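You operate a simulated robot arm through the tools that you are given. There is no shell and no other tool. Be economical: measure what you need, move in short steps, check, and stop when the job is done.

Carry out the task below with a simulated robot arm. There is one attempt and no reset: what you move stays moved.

## Task
Slide the clothes brush along the quilt until it stands next to the white cloth.

It is judged by the outcome, as a careful person would: the job done as asked, and still so three seconds after it is handed in. It fails if anything else is knocked over, pushed out of place, dropped, spilled or broken. Flat cloth is picked up by pressing the open fingertips on it (5 to 10 N) and closing them slowly along it; thin cloth reads only 2 to 8 mm in the jaws.

## Robot
A 6-joint arm with a two-finger parallel gripper on a trunk, on a base that drives. Base frame: it is fixed to the floor where the robot stands at the start and does not move with it; the origin is under the middle of the robot, x ahead of it, y to its left, z up. Lengths are in m, angles in degrees, forces in N, time in s.
With the tool pointing down near the work surface it reaches from about 0.48 to 0.88 m from the robot's upright axis, wherever it stands. Its first joint turns from -115.0 to 115.0 degrees. Payload 4.2 kg.
Tool frame: the origin (TCP) lies between the finger pads and is the grasp point; the fingertips stand 0.023 m ahead of it; z points along the fingers, y is the line along which they close. The gripper opens to 0.094 m. The fingers are 0.038 m wide and 0.01 m thick; the gripper's body (0.054 by 0.096 m) begins 0.039 m behind the TCP.
Orientation is that of the tool frame in the base frame, as [roll, pitch, yaw] about the fixed x, y, z axes, in that order (R = Rz(yaw) Ry(pitch) Rx(roll)). With the fingers straight down and closing along the base's y, the tool's x points along the base's -x, its y along +y and its z along -z.

## Interface
- The arm moves only by the tool servo_tool. Its arguments are lists of equal length, an entry for each row: "translation": the shift along the tool's x, y, z in m, a list of three; "rot": the turn, a rotation vector about the tool's x, y, z in rad, a list of three; "gripper": the gripper command, from -1 (shut) to 1 (fully open), values between in proportion. In form: {"translation": [[dx, dy, dz], ...], "rot": [[rx, ry, rz], ...], "gripper": [gripper, ...]}. A call has 1 to 20 rows; each row shifts and turns the commanded pose from where the row before left it, along the tool's axes as they then stand. Each row takes 0.2 s and may step no farther than 0.05 m and 8.6 degrees from the row before; otherwise, or with a gripper value out of range, the whole call is refused. A pose out of reach is approached as far as the arm can. The call stops where the force on the tool passes 40 N (or 10 N more than at its start, if that is more) or the arm is blocked; 0.2 s more then pass. The fingers move at their own pace (about 0.108 m/s each) and stop on an object; they squeeze with about 38 N. The grip force told is the motor's: it shows also when the fingers shut on nothing. Time passes only in rows, and 0.2 s behind the last, so rows that do not move let the fingers close. The reply holds the time, the measured pose of the TCP, the force on the tool along the base axes, the opening and the grip force, in the units named above and with some noise, and new pictures: "views" is both (left out), scene, wrist or none.
- Cameras (640 x 400 px; columns grow to the right, rows downward): "scene" is now at [0.2539, 0.1767, 1.2411]; the picture's right is [-0.23, -0.97, 0.00], its down [-0.60, 0.14, -0.79] and it looks along [0.77, -0.18, -0.61] (base axes); focal length 258 px, centre (320, 200). "wrist" rides on the gripper at [0.086, 0.016, -0.075] in the tool frame; the picture's right is [-0.18, 0.98, 0.00], its down [-0.58, -0.11, -0.81] and it looks along [-0.79, -0.15, 0.59] (tool axes); focal length 243 px, centre (320, 200). There is no depth. A picture from a camera that has moved, and an enlarged one, comes with that camera's place and axes in the base frame and with its lens. The place of the scene camera against the robot may be out by one fixed shift of up to 0.025 m in any direction.
- move_column(by): slides the trunk up (or, below 0, down) by that many m; the arm and the scene camera ride with it, the base frame stays. It gives what a move gives, with no picture.
- base_move(legs): drives the robot by 1 to 6 legs, each [ahead, turn to the left] in m and degrees, along the robot's own axes; the way and the turn of a leg run together, so that a leg with both is an arc; at most 1.5 m and 180 degrees a leg. The arm and the cameras ride along, it lands a little off, and it stops where it bumps. It gives what a move gives, and a new picture of the scene camera.
- turn_head(pan, tilt): turns the head with the scene camera to pan (to the left, within 80 degrees either way) and tilt (down, from -29 to 69), counted from straight ahead of the robot. It gives what a move gives, and a new picture of the scene camera.
- close_up(camera, box): a new picture of the part [left, top, right, bottom] of that camera's present view, enlarged. It takes no simulated time.
- sign_off(): hands the job in; it is judged then, once.

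Work in short steps. Places have to be worked out from the pictures, the camera data and where the tool is seen: move nearer, look again, correct. Check each grasp and each placing, and mend what went wrong. You have 120 turns and 170 pictures in all, those below and enlarged ones among them. Open the gripper and draw the arm clear of the work before you hand the job in, unless the task says otherwise; then end with one line.

The tools are called after "Request:" by a JSON object that holds its "name" and its "arguments". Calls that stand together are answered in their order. servo_tool: Moves the arm, as the interface text tells. Its arguments: {"type":"object","properties":{"translation":{"type":"array","items":{"type":"array","items":{"type":"number"}}},"rot":{"type":"array","items":{"type":"array","items":{"type":"number"}}},"gripper":{"type":"array","items":{"type":"number"}},"views":{"type":"string","enum":["both","scene","wrist","none"]}},"required":["translation","rot","gripper"]} The other tools are called the same way: move_column (by) slides the trunk up or down; base_move (legs) drives the base; turn_head (pan, tilt) turns the head that bears the scene camera; close_up (camera, box) takes an enlarged picture of a part of a camera's view; sign_off () hands the job in.

At the start:

```text
clock: 0.0
ee_pos: [0.6026, -0.0241, 0.9172]
tool_rot: [-179.9, 0.0, 180.0]
ft_force: [0.1, -0.4, -0.1]
gripper_width: 0.094
grasp_force: 0.2
trunk travel left (down, up): [-0.6, 0.39]
robot x, y, heading: [0.0011, -0.0003, 0.2]
head pan, tilt: [-13.1, 37.9]
```

scene: 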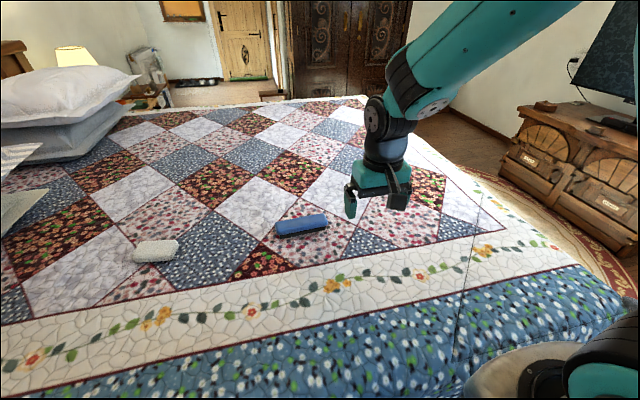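
wrist: 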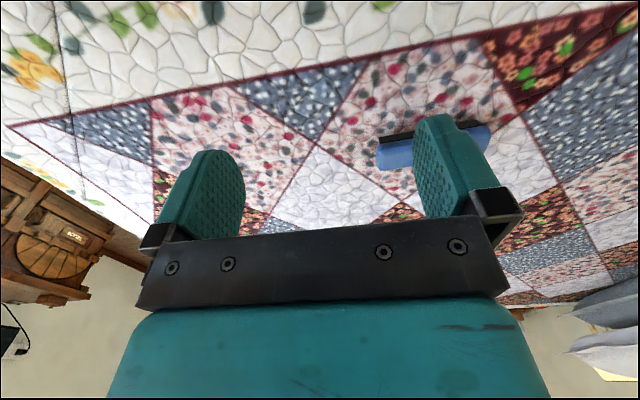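

I see a blue brush near the middle and a small white folded item at left; I'll enlarge both to be sure what they are.

Request:
{"name": "close_up", "arguments": {"camera": "scene", "box": [110, 190, 350, 290]}}

Request:
{"name": "close_up", "arguments": {"camera": "scene", "box": [0, 120, 160, 270]}}

```text
2.67 times, centred on (230, 240) of scene
camera zoom: at [0.2539, 0.1767, 1.2411], right [-0.23, -0.97, 0.0], down [-0.6, 0.14, -0.79], along [0.77, -0.18, -0.61], focal length 689 px, centre (560, 93)
```

zoom: 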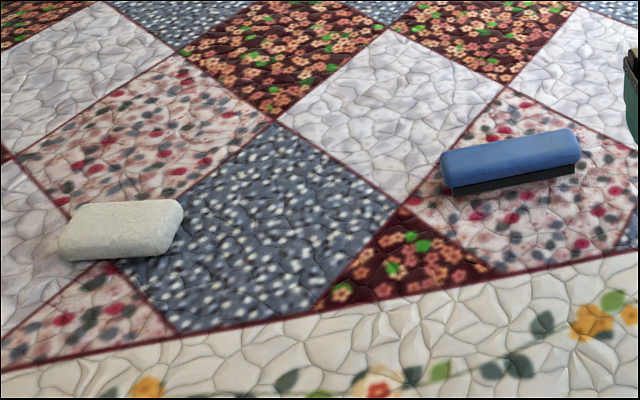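

```text
2.67 times, centred on (80, 195) of scene
camera zoom: at [0.2539, 0.1767, 1.2411], right [-0.23, -0.97, 0.0], down [-0.6, 0.14, -0.79], along [0.77, -0.18, -0.61], focal length 689 px, centre (960, 213)
```

zoom: 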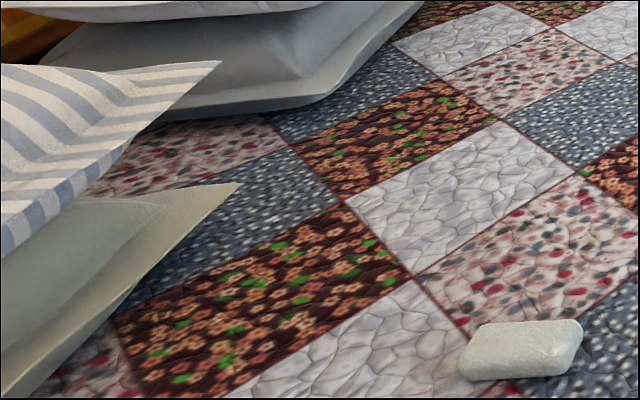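

The brush lies near (0.81, 0.10), its length roughly along y, and the white cloth near (0.81, 0.50). I'll move above the brush at safe height and turn the tool so that the fingers close across it.

Request:
{"name": "servo_tool", "arguments": {"translation": [[-0.035, 0.02, 0], [-0.035, 0.02, 0], [-0.035, 0.02, 0], [-0.035, 0.02, 0], [-0.035, 0.02, 0], [0, 0, 0], [0, 0, 0], [0, 0, 0], [0, 0, 0], [0, 0, 0], [0, 0, 0], [0, 0, 0], [0, 0, 0], [0, 0, 0], [0, 0, 0], [0, 0, 0]], "rot": [[0, 0, 0], [0, 0, 0], [0, 0, 0], [0, 0, 0], [0, 0, 0], [0, 0, -0.1428], [0, 0, -0.1428], [0, 0, -0.1428], [0, 0, -0.1428], [0, 0, -0.1428], [0, 0, -0.1428], [0, 0, -0.1428], [0, 0, -0.1428], [0, 0, -0.1428], [0, 0, -0.1428], [0, 0, -0.1428]], "gripper": [1, 1, 1, 1, 1, 1, 1, 1, 1, 1, 1, 1, 1, 1, 1, 1]}}

```text
clock: 3.4
ee_pos: [0.7786, 0.0746, 0.9164]
tool_rot: [179.9, 0.0, -90.0]
ft_force: [0.8, -0.3, -0.5]
gripper_width: 0.0939
grasp_force: 0.1
trunk travel left (down, up): [-0.6, 0.39]
robot x, y, heading: [0.0005, -0.0005, 0.0]
head pan, tilt: [-13.1, 37.9]
camera scene: at [0.2539, 0.1768, 1.2411], right [-0.23, -0.97, 0.0], down [-0.6, 0.14, -0.79], along [0.77, -0.18, -0.61], focal length 258 px, centre (320, 200)
camera wrist: at [0.7622, -0.0099, 0.9917], right [-0.98, 0.18, 0.0], down [0.11, 0.58, 0.81], along [0.15, 0.79, -0.59], focal length 243 px, centre (320, 200)
```

scene: 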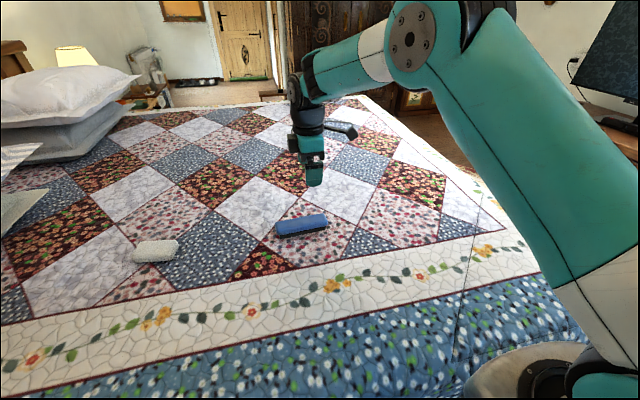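
wrist: 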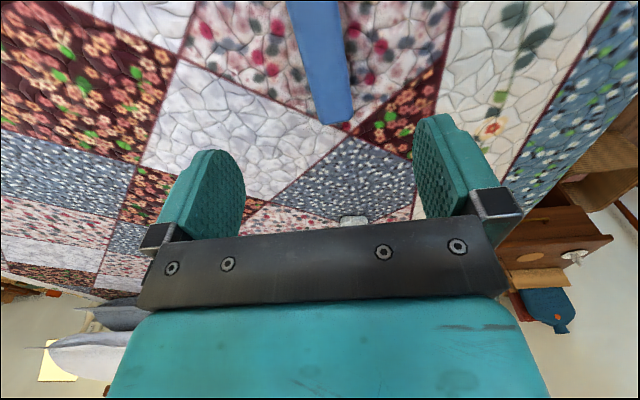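

Wrist view puts the brush at x ≈ 0.78, y ≈ 0.03–0.18, well aligned with y, about 0.044 wide; the cloth's near edge is at y ≈ 0.45. I'll shift slightly along y and descend part-way.

Request:
{"name": "servo_tool", "arguments": {"translation": [[-0.015, 0, 0.02], [0, 0, 0.03], [0, 0, 0.03], [0, 0, 0.03], [0, 0, 0.025]], "rot": [[0, 0, 0], [0, 0, 0], [0, 0, 0], [0, 0, 0], [0, 0, 0]], "gripper": [1, 1, 1, 1, 1]}}

```text
clock: 4.6
ee_pos: [0.7785, 0.0914, 0.783]
tool_rot: [179.9, 0.1, -90.0]
ft_force: [0.7, -0.5, -0.2]
gripper_width: 0.0938
grasp_force: 0.2
trunk travel left (down, up): [-0.6, 0.39]
robot x, y, heading: [0.0003, 0.0001, 0.1]
head pan, tilt: [-13.1, 37.9]
camera scene: at [0.2537, 0.1768, 1.2412], right [-0.23, -0.97, 0.0], down [-0.6, 0.14, -0.79], along [0.77, -0.18, -0.61], focal length 258 px, centre (320, 200)
camera wrist: at [0.7623, 0.0061, 0.858], right [-0.98, 0.18, 0.0], down [0.11, 0.58, 0.81], along [0.15, 0.79, -0.59], focal length 243 px, centre (320, 200)
```

scene: 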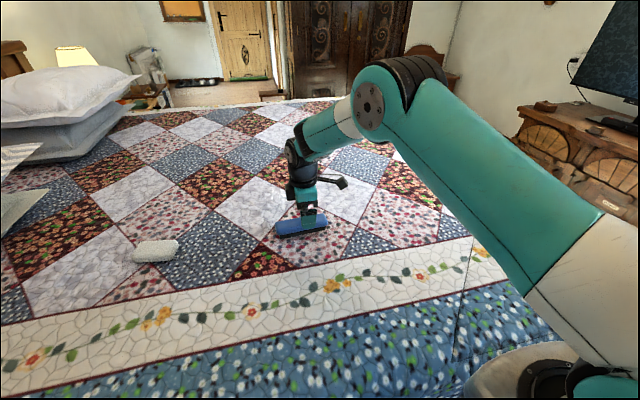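
wrist: 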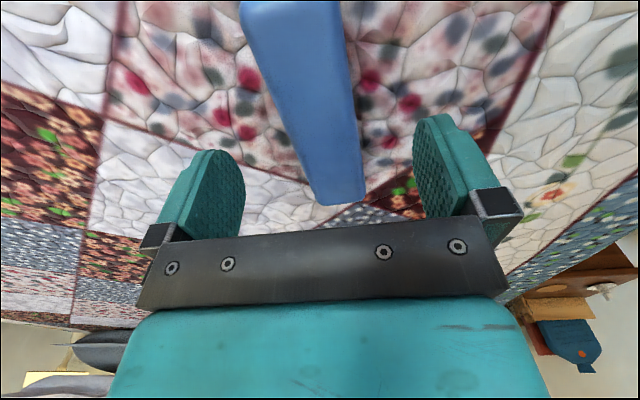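

Brush sits between the fingers, its top at about 0.734. I'll lower until the tips are about 1 cm above the quilt.

Request:
{"name": "servo_tool", "arguments": {"translation": [[0, 0, 0.016], [0, 0, 0.016], [0, 0, 0.016]], "rot": [[0, 0, 0], [0, 0, 0], [0, 0, 0]], "gripper": [1, 1, 1]}}

Request:
{"name": "close_up", "arguments": {"camera": "scene", "box": [250, 180, 350, 250]}}

```text
clock: 5.4
ee_pos: [0.7791, 0.0923, 0.7354]
tool_rot: [-180.0, 0.0, -89.9]
ft_force: [0.1, 0.0, -0.2]
gripper_width: 0.094
grasp_force: 0.0
trunk travel left (down, up): [-0.6, 0.39]
robot x, y, heading: [-0.0022, -0.0004, 0.0]
head pan, tilt: [-13.1, 37.9]
camera scene: at [0.2538, 0.1768, 1.2411], right [-0.23, -0.97, 0.0], down [-0.6, 0.14, -0.79], along [0.77, -0.18, -0.61], focal length 258 px, centre (320, 200)
camera wrist: at [0.763, 0.0068, 0.8099], right [-0.98, 0.18, 0.0], down [0.11, 0.58, 0.81], along [0.15, 0.79, -0.59], focal length 243 px, centre (320, 200)
```

scene: 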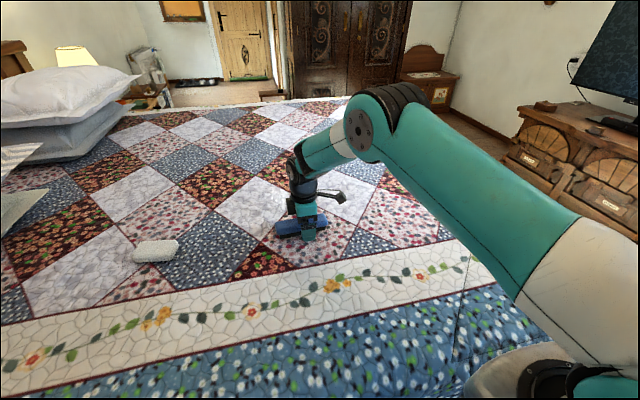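
wrist: 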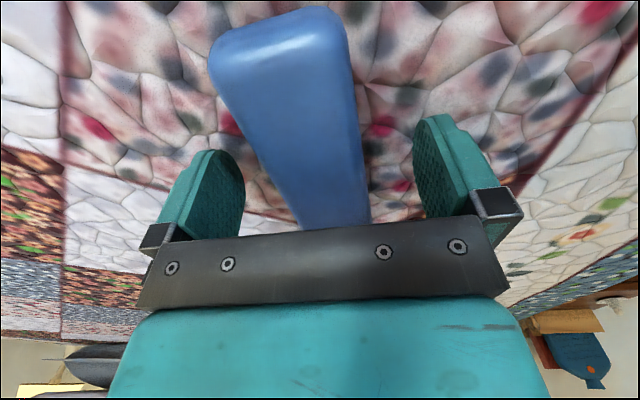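

```text
5.71 times, centred on (300, 215) of scene
camera zoom: at [0.2538, 0.1768, 1.2411], right [-0.23, -0.97, 0.0], down [-0.6, 0.14, -0.79], along [0.77, -0.18, -0.61], focal length 1477 px, centre (434, 114)
```

zoom: 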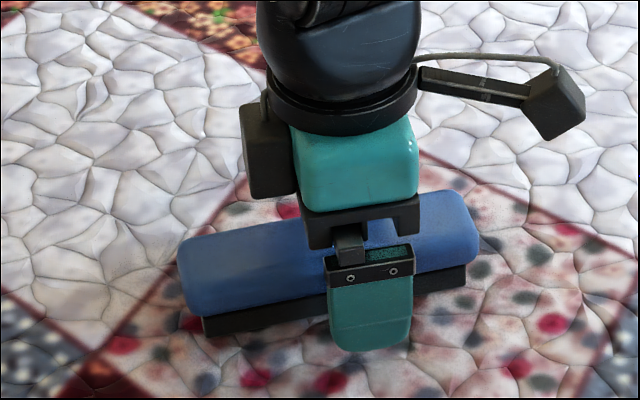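

The fingers straddle the brush at mid-length. Closing now.

Request:
{"name": "servo_tool", "arguments": {"translation": [[0, 0, 0], [0, 0, 0], [0, 0, 0], [0, 0, 0]], "rot": [[0, 0, 0], [0, 0, 0], [0, 0, 0], [0, 0, 0]], "gripper": [0.3, -0.1, -0.5, -0.5]}}

```text
clock: 6.4
ee_pos: [0.7793, 0.0922, 0.7345]
tool_rot: [180.0, 0.0, -89.9]
ft_force: [0.8, 0.7, 0.5]
gripper_width: 0.0435
grasp_force: 37.8
trunk travel left (down, up): [-0.6, 0.39]
robot x, y, heading: [0.0001, 0.0011, 0.1]
head pan, tilt: [-13.1, 37.9]
camera scene: at [0.2539, 0.1768, 1.2411], right [-0.23, -0.97, 0.0], down [-0.6, 0.14, -0.79], along [0.77, -0.18, -0.61], focal length 258 px, centre (320, 200)
camera wrist: at [0.763, 0.0068, 0.8099], right [-0.98, 0.18, 0.0], down [0.11, 0.58, 0.81], along [0.15, 0.79, -0.59], focal length 243 px, centre (320, 200)
```

scene: 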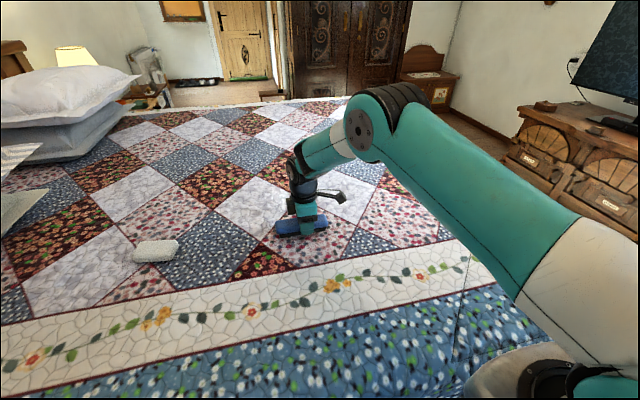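
wrist: 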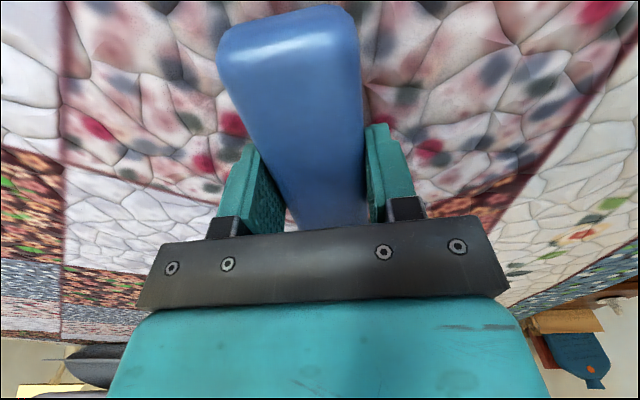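

Held at 43.5 mm. I'll slide it along +y (tool −x) in small steps, watching the force.

Request:
{"name": "servo_tool", "arguments": {"translation": [[-0.015, 0, 0], [-0.015, 0, 0], [-0.015, 0, 0], [-0.015, 0, 0], [-0.015, 0, 0], [-0.015, 0, 0], [-0.015, 0, 0], [-0.015, 0, 0]], "rot": [[0, 0, 0], [0, 0, 0], [0, 0, 0], [0, 0, 0], [0, 0, 0], [0, 0, 0], [0, 0, 0], [0, 0, 0]], "gripper": [-0.5, -0.5, -0.5, -0.5, -0.5, -0.5, -0.5, -0.5], "views": "scene"}}

Request:
{"name": "close_up", "arguments": {"camera": "scene", "box": [110, 190, 350, 290]}}

```text
clock: 8.2
ee_pos: [0.7766, 0.2114, 0.7344]
tool_rot: [-179.9, -0.1, -89.8]
ft_force: [0.5, -2.8, 9.8]
gripper_width: 0.0436
grasp_force: 38.2
trunk travel left (down, up): [-0.6, 0.39]
robot x, y, heading: [0.0007, 0.0013, 0.1]
head pan, tilt: [-13.1, 37.9]
camera scene: at [0.2536, 0.1766, 1.2412], right [-0.23, -0.97, 0.0], down [-0.6, 0.14, -0.79], along [0.77, -0.18, -0.61], focal length 258 px, centre (320, 200)
```

scene: 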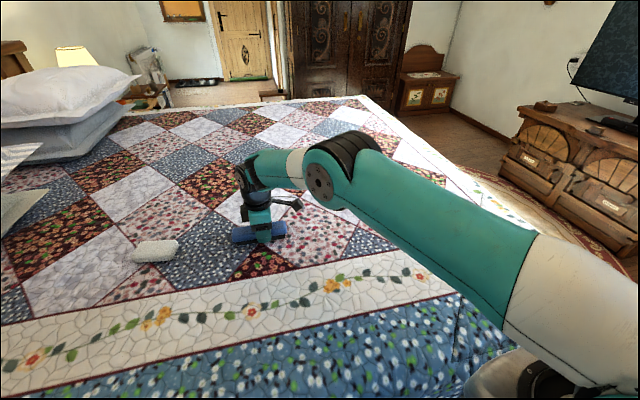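

```text
2.67 times, centred on (230, 240) of scene
camera zoom: at [0.2536, 0.1766, 1.2412], right [-0.23, -0.97, 0.0], down [-0.6, 0.14, -0.79], along [0.77, -0.18, -0.61], focal length 689 px, centre (560, 93)
```

zoom: 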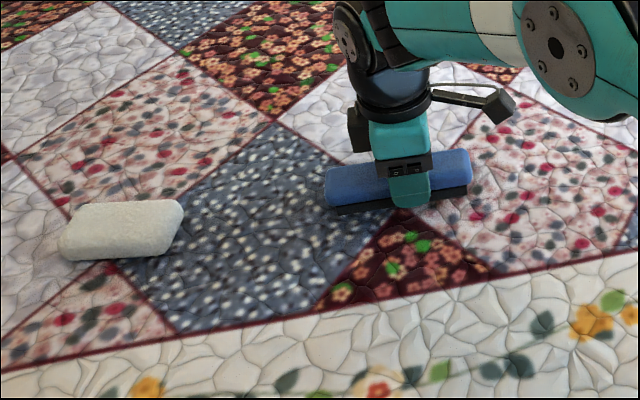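

Sliding well, in light contact. About 0.14 m gap remains; I'll go 0.09 further and look.

Request:
{"name": "servo_tool", "arguments": {"translation": [[-0.015, 0, 0], [-0.015, 0, 0], [-0.015, 0, 0], [-0.015, 0, 0], [-0.015, 0, 0], [-0.015, 0, 0]], "rot": [[0, 0, 0], [0, 0, 0], [0, 0, 0], [0, 0, 0], [0, 0, 0], [0, 0, 0]], "gripper": [-0.5, -0.5, -0.5, -0.5, -0.5, -0.5]}}

Request:
{"name": "close_up", "arguments": {"camera": "scene", "box": [110, 190, 350, 290]}}

```text
clock: 9.6
ee_pos: [0.7588, 0.2873, 0.7344]
tool_rot: [179.9, -0.1, -89.9]
ft_force: [1.2, -1.9, 6.4]
gripper_width: 0.0435
grasp_force: 37.7
out of reach, approached as far as the arm can: row 4, 5, 6
trunk travel left (down, up): [-0.6, 0.39]
robot x, y, heading: [-0.0021, -0.0032, 0.1]
head pan, tilt: [-13.1, 37.9]
camera scene: at [0.2537, 0.1766, 1.241], right [-0.23, -0.97, 0.0], down [-0.6, 0.14, -0.79], along [0.77, -0.18, -0.61], focal length 258 px, centre (320, 200)
camera wrist: at [0.7437, 0.2021, 0.81], right [-0.98, 0.18, 0.0], down [0.11, 0.58, 0.81], along [0.15, 0.79, -0.59], focal length 243 px, centre (320, 200)
```

scene: 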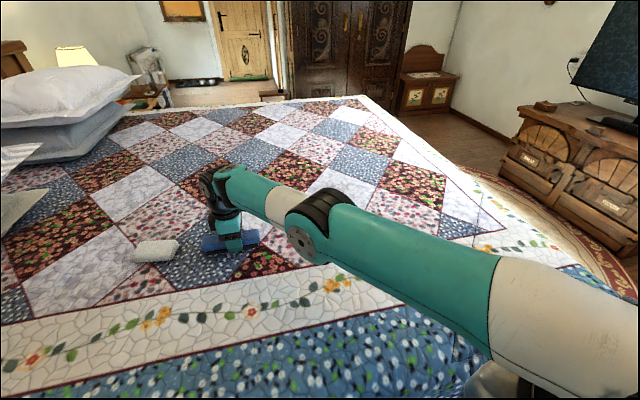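
wrist: 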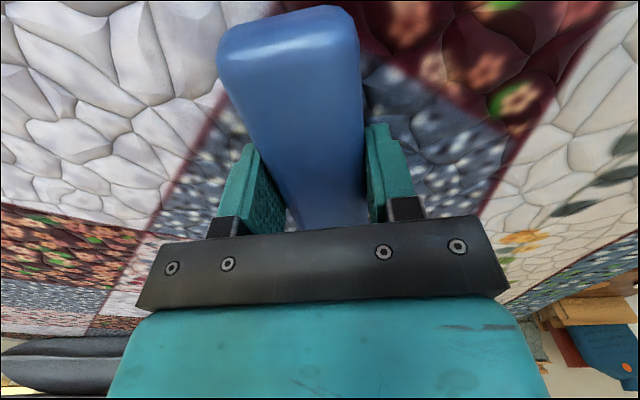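

```text
2.67 times, centred on (230, 240) of scene
camera zoom: at [0.2537, 0.1766, 1.241], right [-0.23, -0.97, 0.0], down [-0.6, 0.14, -0.79], along [0.77, -0.18, -0.61], focal length 689 px, centre (560, 93)
```

zoom: 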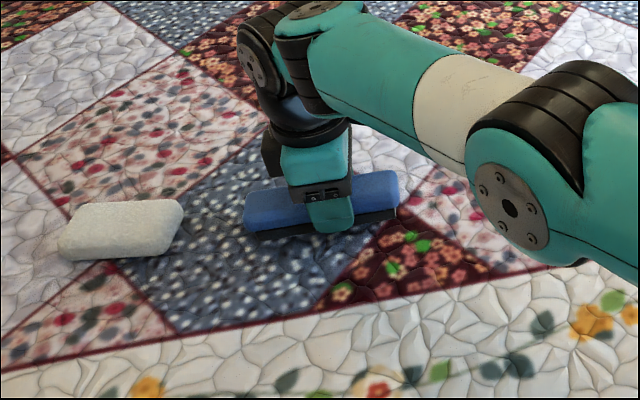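

The arm reached its limit (r ≈ 0.81) and drifted to x ≈ 0.759; ~6 cm of gap remains. I'll release, rise, and regrip nearer the brush's right end with a small outward tilt to gain reach.

Request:
{"name": "servo_tool", "arguments": {"translation": [[0, 0, 0], [0, 0, 0], [0, 0, 0], [0, 0, -0.03], [0, 0, -0.03], [0.03, 0, -0.01]], "rot": [[0, 0, 0], [0, 0, 0], [0, 0, 0], [0, 0, 0], [0, 0, 0], [0, 0, 0]], "gripper": [0.3, 0.6, 0.6, 0.6, 0.6, 0.6]}}

```text
clock: 11.0
ee_pos: [0.7635, 0.2592, 0.8045]
tool_rot: [-179.9, -0.1, -90.0]
ft_force: [-0.2, -0.1, 0.0]
gripper_width: 0.0754
grasp_force: 0.1
trunk travel left (down, up): [-0.6, 0.39]
robot x, y, heading: [0.0012, 0.0007, 0.1]
head pan, tilt: [-13.1, 37.9]
camera scene: at [0.254, 0.177, 1.2409], right [-0.23, -0.97, 0.0], down [-0.6, 0.14, -0.79], along [0.77, -0.18, -0.61], focal length 258 px, centre (320, 200)
camera wrist: at [0.7471, 0.174, 0.881], right [-0.98, 0.18, 0.0], down [0.11, 0.58, 0.81], along [0.15, 0.79, -0.59], focal length 243 px, centre (320, 200)
```

scene: 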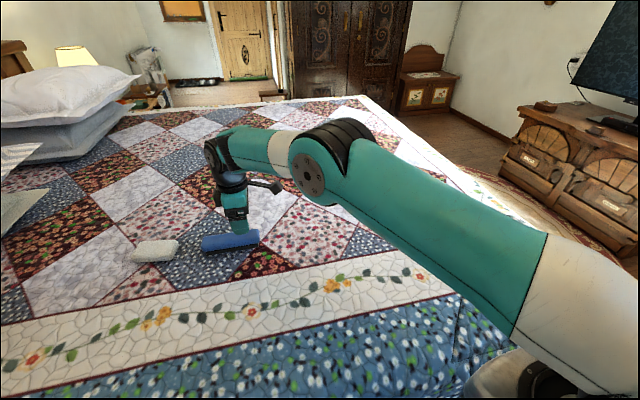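
wrist: 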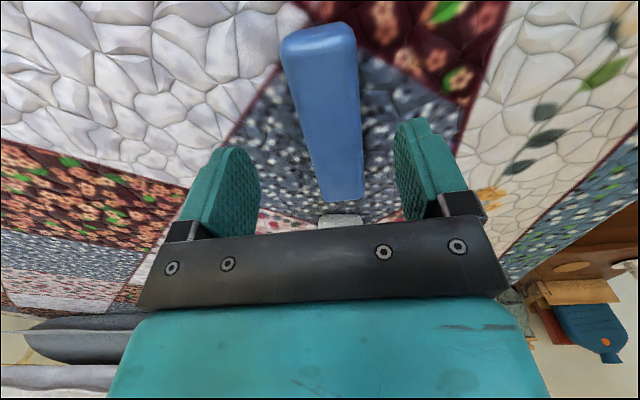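

Brush now spans y ≈ 0.222–0.373 at x ≈ 0.76; cloth edge at y ≈ 0.43. I tilt about 12° outward and descend over the brush's right half.

Request:
{"name": "servo_tool", "arguments": {"translation": [[0.004, 0.004, 0], [0, 0, 0], [0.0042, 0, 0.0196], [0.0042, 0, 0.0196], [0.0042, 0, 0.0196], [0.0015, 0, 0.007]], "rot": [[0, -0.105, 0], [0, -0.105, 0], [0, 0, 0], [0, 0, 0], [0, 0, 0], [0, 0, 0]], "gripper": [0.8, 0.8, 0.8, 0.8, 0.8, 0.8]}}

Request:
{"name": "close_up", "arguments": {"camera": "scene", "box": [110, 190, 350, 290]}}

```text
clock: 12.4
ee_pos: [0.7566, 0.257, 0.7403]
tool_rot: [-179.9, 12.2, -89.9]
ft_force: [-0.2, -0.5, -0.3]
gripper_width: 0.0844
grasp_force: 0.1
trunk travel left (down, up): [-0.6, 0.39]
robot x, y, heading: [-0.0024, -0.001, 0.4]
head pan, tilt: [-13.1, 37.9]
camera scene: at [0.2539, 0.1767, 1.2411], right [-0.23, -0.97, 0.0], down [-0.6, 0.14, -0.79], along [0.77, -0.18, -0.61], focal length 258 px, centre (320, 200)
camera wrist: at [0.7401, 0.1572, 0.7952], right [-0.98, 0.18, 0.04], down [0.11, 0.4, 0.91], along [0.15, 0.9, -0.41], focal length 243 px, centre (320, 200)
```

scene: 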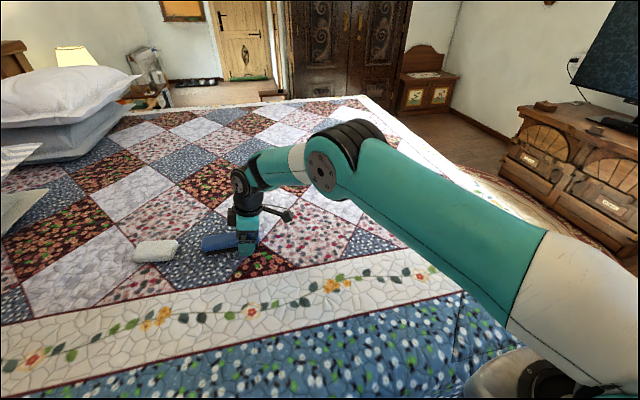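
wrist: 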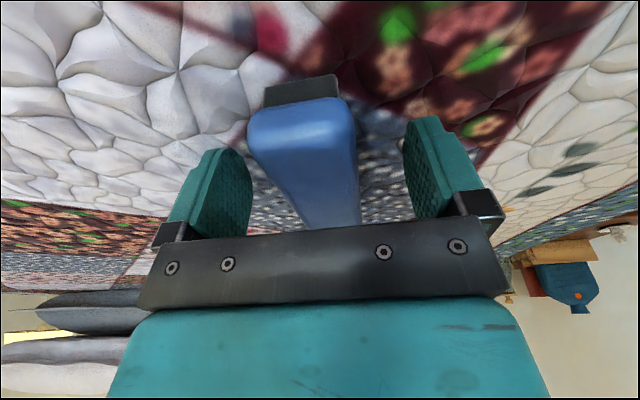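

```text
2.67 times, centred on (230, 240) of scene
camera zoom: at [0.2539, 0.1767, 1.2411], right [-0.23, -0.97, 0.0], down [-0.6, 0.14, -0.79], along [0.77, -0.18, -0.61], focal length 689 px, centre (560, 93)
```

zoom: 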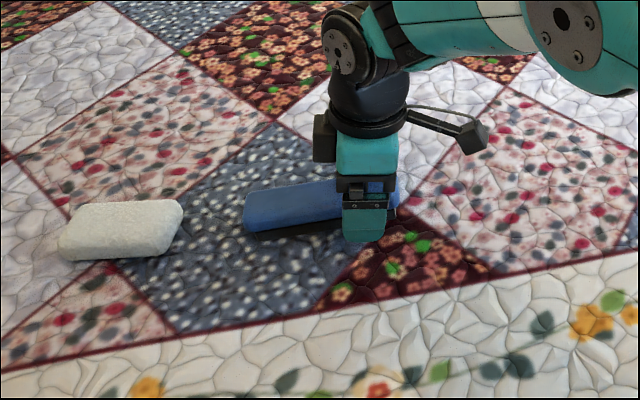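

In place around the right part of the brush. Close, then slide +y by 4 cm with a touch of +x to line up with the cloth.

Request:
{"name": "servo_tool", "arguments": {"translation": [[0, 0, 0], [0, 0, 0], [0, 0, 0], [0, 0, 0], [-0.0098, -0.003, 0.0021], [-0.0098, -0.003, 0.0021], [-0.0098, -0.003, 0.0021], [-0.0088, -0.003, 0.0019], [0, 0, 0]], "rot": [[0, 0, 0], [0, 0, 0], [0, 0, 0], [0, 0, 0], [0, 0, 0], [0, 0, 0], [0, 0, 0], [0, 0, 0], [0, 0, 0]], "gripper": [0.3, -0.1, -0.5, -0.5, -0.5, -0.5, -0.5, -0.5, -0.5]}}

Request:
{"name": "close_up", "arguments": {"camera": "scene", "box": [110, 190, 350, 290]}}

```text
clock: 14.4
ee_pos: [0.7681, 0.2951, 0.7393]
tool_rot: [-180.0, 12.0, -90.0]
ft_force: [1.4, -5.4, 11.6]
gripper_width: 0.0437
grasp_force: 38.3
trunk travel left (down, up): [-0.6, 0.39]
robot x, y, heading: [-0.0018, 0.0045, -0.1]
head pan, tilt: [-13.1, 37.9]
camera scene: at [0.2536, 0.1763, 1.2413], right [-0.23, -0.97, 0.0], down [-0.6, 0.14, -0.79], along [0.77, -0.18, -0.61], focal length 258 px, centre (320, 200)
camera wrist: at [0.7517, 0.1952, 0.7953], right [-0.98, 0.18, 0.04], down [0.11, 0.4, 0.91], along [0.15, 0.9, -0.41], focal length 243 px, centre (320, 200)
```

scene: 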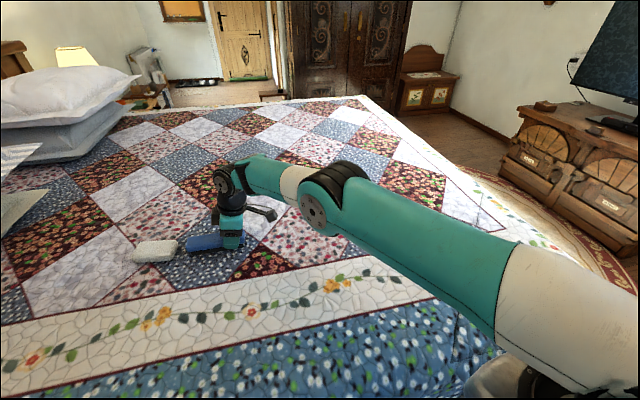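
wrist: 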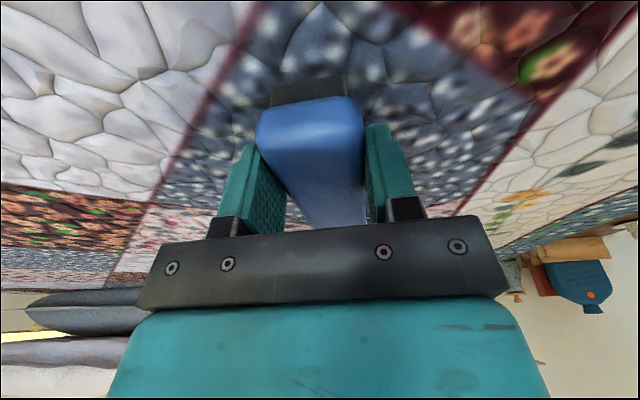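

```text
2.67 times, centred on (230, 240) of scene
camera zoom: at [0.2536, 0.1763, 1.2413], right [-0.23, -0.97, 0.0], down [-0.6, 0.14, -0.79], along [0.77, -0.18, -0.61], focal length 689 px, centre (560, 93)
```

zoom: 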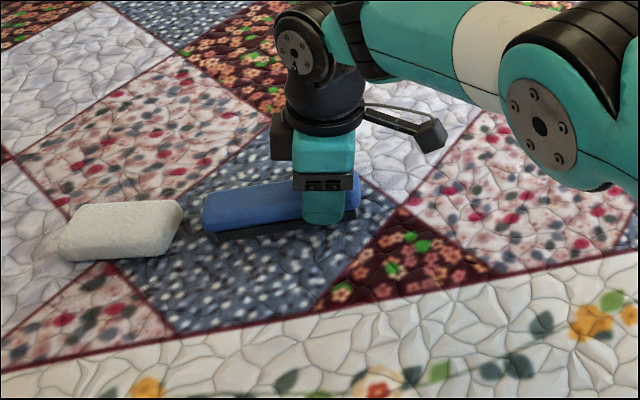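

Gap is about 2 cm; I'll add 7 mm, then release and lift straight up.

Request:
{"name": "servo_tool", "arguments": {"translation": [[-0.0068, 0, 0.0015], [0, 0, 0], [0, 0, 0], [0, 0, 0], [0, 0, 0], [-0.0042, 0, -0.0196], [-0.0042, 0, -0.0196], [-0.0042, 0, -0.0196], [0, 0, -0.03], [0, 0, -0.03], [0, 0, -0.03]], "rot": [[0, 0, 0], [0, 0, 0], [0, 0, 0], [0, 0, 0], [0, 0, 0], [0, 0, 0], [0, 0, 0], [0, 0, 0], [0, 0, 0], [0, 0, 0], [0, 0, 0]], "gripper": [-0.5, -0.5, 0.2, 0.6, 0.6, 0.6, 0.6, 0.6, 0.6, 0.6, 0.6]}}

Request:
{"name": "close_up", "arguments": {"camera": "scene", "box": [110, 190, 350, 290]}}

```text
clock: 16.8
ee_pos: [0.7708, 0.2818, 0.8859]
tool_rot: [180.0, 12.0, -90.0]
ft_force: [1.5, 0.8, -1.0]
gripper_width: 0.075
grasp_force: 0.1
trunk travel left (down, up): [-0.6, 0.39]
robot x, y, heading: [-0.0021, -0.0024, 0.2]
head pan, tilt: [-13.1, 37.9]
camera scene: at [0.2541, 0.1768, 1.241], right [-0.23, -0.97, 0.0], down [-0.6, 0.14, -0.79], along [0.77, -0.18, -0.61], focal length 258 px, centre (320, 200)
camera wrist: at [0.7541, 0.1831, 0.9418], right [-0.98, 0.18, 0.04], down [0.11, 0.4, 0.91], along [0.15, 0.9, -0.41], focal length 243 px, centre (320, 200)
```

scene: 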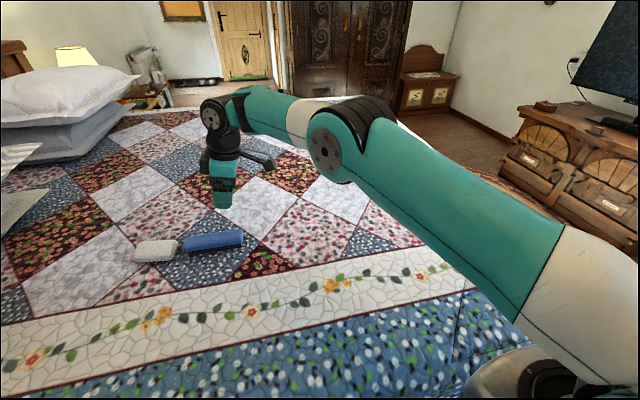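
wrist: 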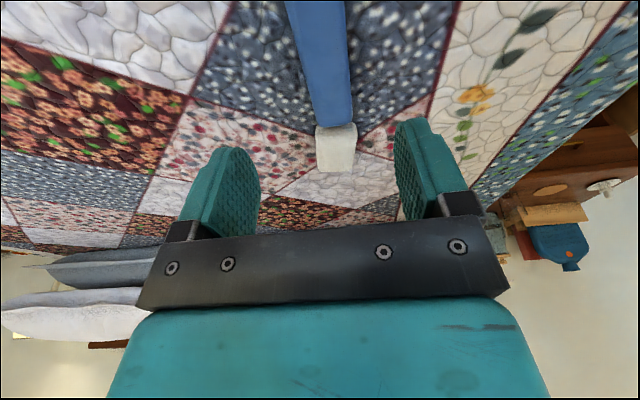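

```text
2.67 times, centred on (230, 240) of scene
camera zoom: at [0.2541, 0.1768, 1.241], right [-0.23, -0.97, 0.0], down [-0.6, 0.14, -0.79], along [0.77, -0.18, -0.61], focal length 689 px, centre (560, 93)
```

zoom: 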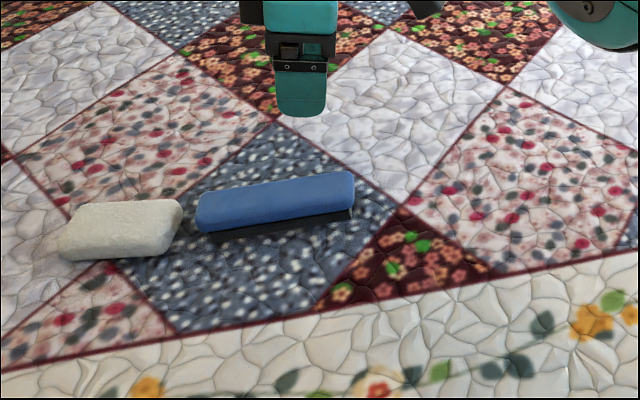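

The brush stands upright, about 1 cm from the cloth, which hasn't moved. A quick look to the left to rule out a different white cloth.

Request:
{"name": "turn_head", "arguments": {"pan": 30, "tilt": 38}}

```text
clock: 17.9
ee_pos: [0.77, 0.2824, 0.8864]
tool_rot: [-180.0, 12.0, -90.0]
ft_force: [-0.5, 0.2, -0.6]
gripper_width: 0.0751
grasp_force: 0.0
trunk travel left (down, up): [-0.6, 0.39]
robot x, y, heading: [-0.0013, 0.0001, -0.4]
head pan, tilt: [30.0, 38.0]
camera scene: at [0.2446, 0.2394, 1.2409], right [0.5, -0.87, 0.0], down [-0.53, -0.31, -0.79], along [0.68, 0.39, -0.62], focal length 258 px, centre (320, 200)
```

scene: 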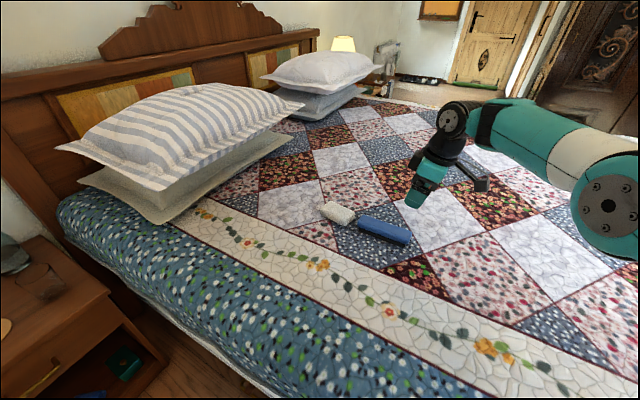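

No other white cloth is in view; the brush is beside the right one. I'll draw the arm a bit further away and hand in.

Request:
{"name": "servo_tool", "arguments": {"translation": [[0.03, 0.03, -0.02], [0.03, 0.03, -0.02], [0.03, 0.03, -0.02], [0.03, 0.03, -0.02]], "rot": [[0, 0, 0], [0, 0, 0], [0, 0, 0], [0, 0, 0]], "gripper": [1, 1, 1, 1], "views": "scene"}}

```text
clock: 18.9
ee_pos: [0.6481, 0.1496, 0.9434]
tool_rot: [180.0, 12.0, -90.0]
ft_force: [-0.7, -0.2, -1.5]
gripper_width: 0.0939
grasp_force: 0.0
trunk travel left (down, up): [-0.6, 0.39]
robot x, y, heading: [-0.0005, -0.0014, 0.3]
head pan, tilt: [30.0, 38.0]
camera scene: at [0.2449, 0.2397, 1.2407], right [0.5, -0.87, 0.0], down [-0.53, -0.31, -0.79], along [0.68, 0.39, -0.62], focal length 258 px, centre (320, 200)
```

scene: 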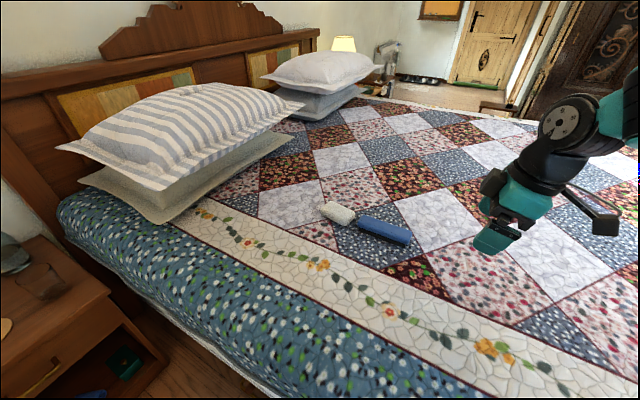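

The arm is clear and the brush stands beside the cloth; handing in.

Request:
{"name": "sign_off", "arguments": {}}

```text
The job is handed in.
```

I slid the clothes brush along the quilt, and it now stands upright about 1 cm from the white cloth; the cloth did not move and nothing else was disturbed.
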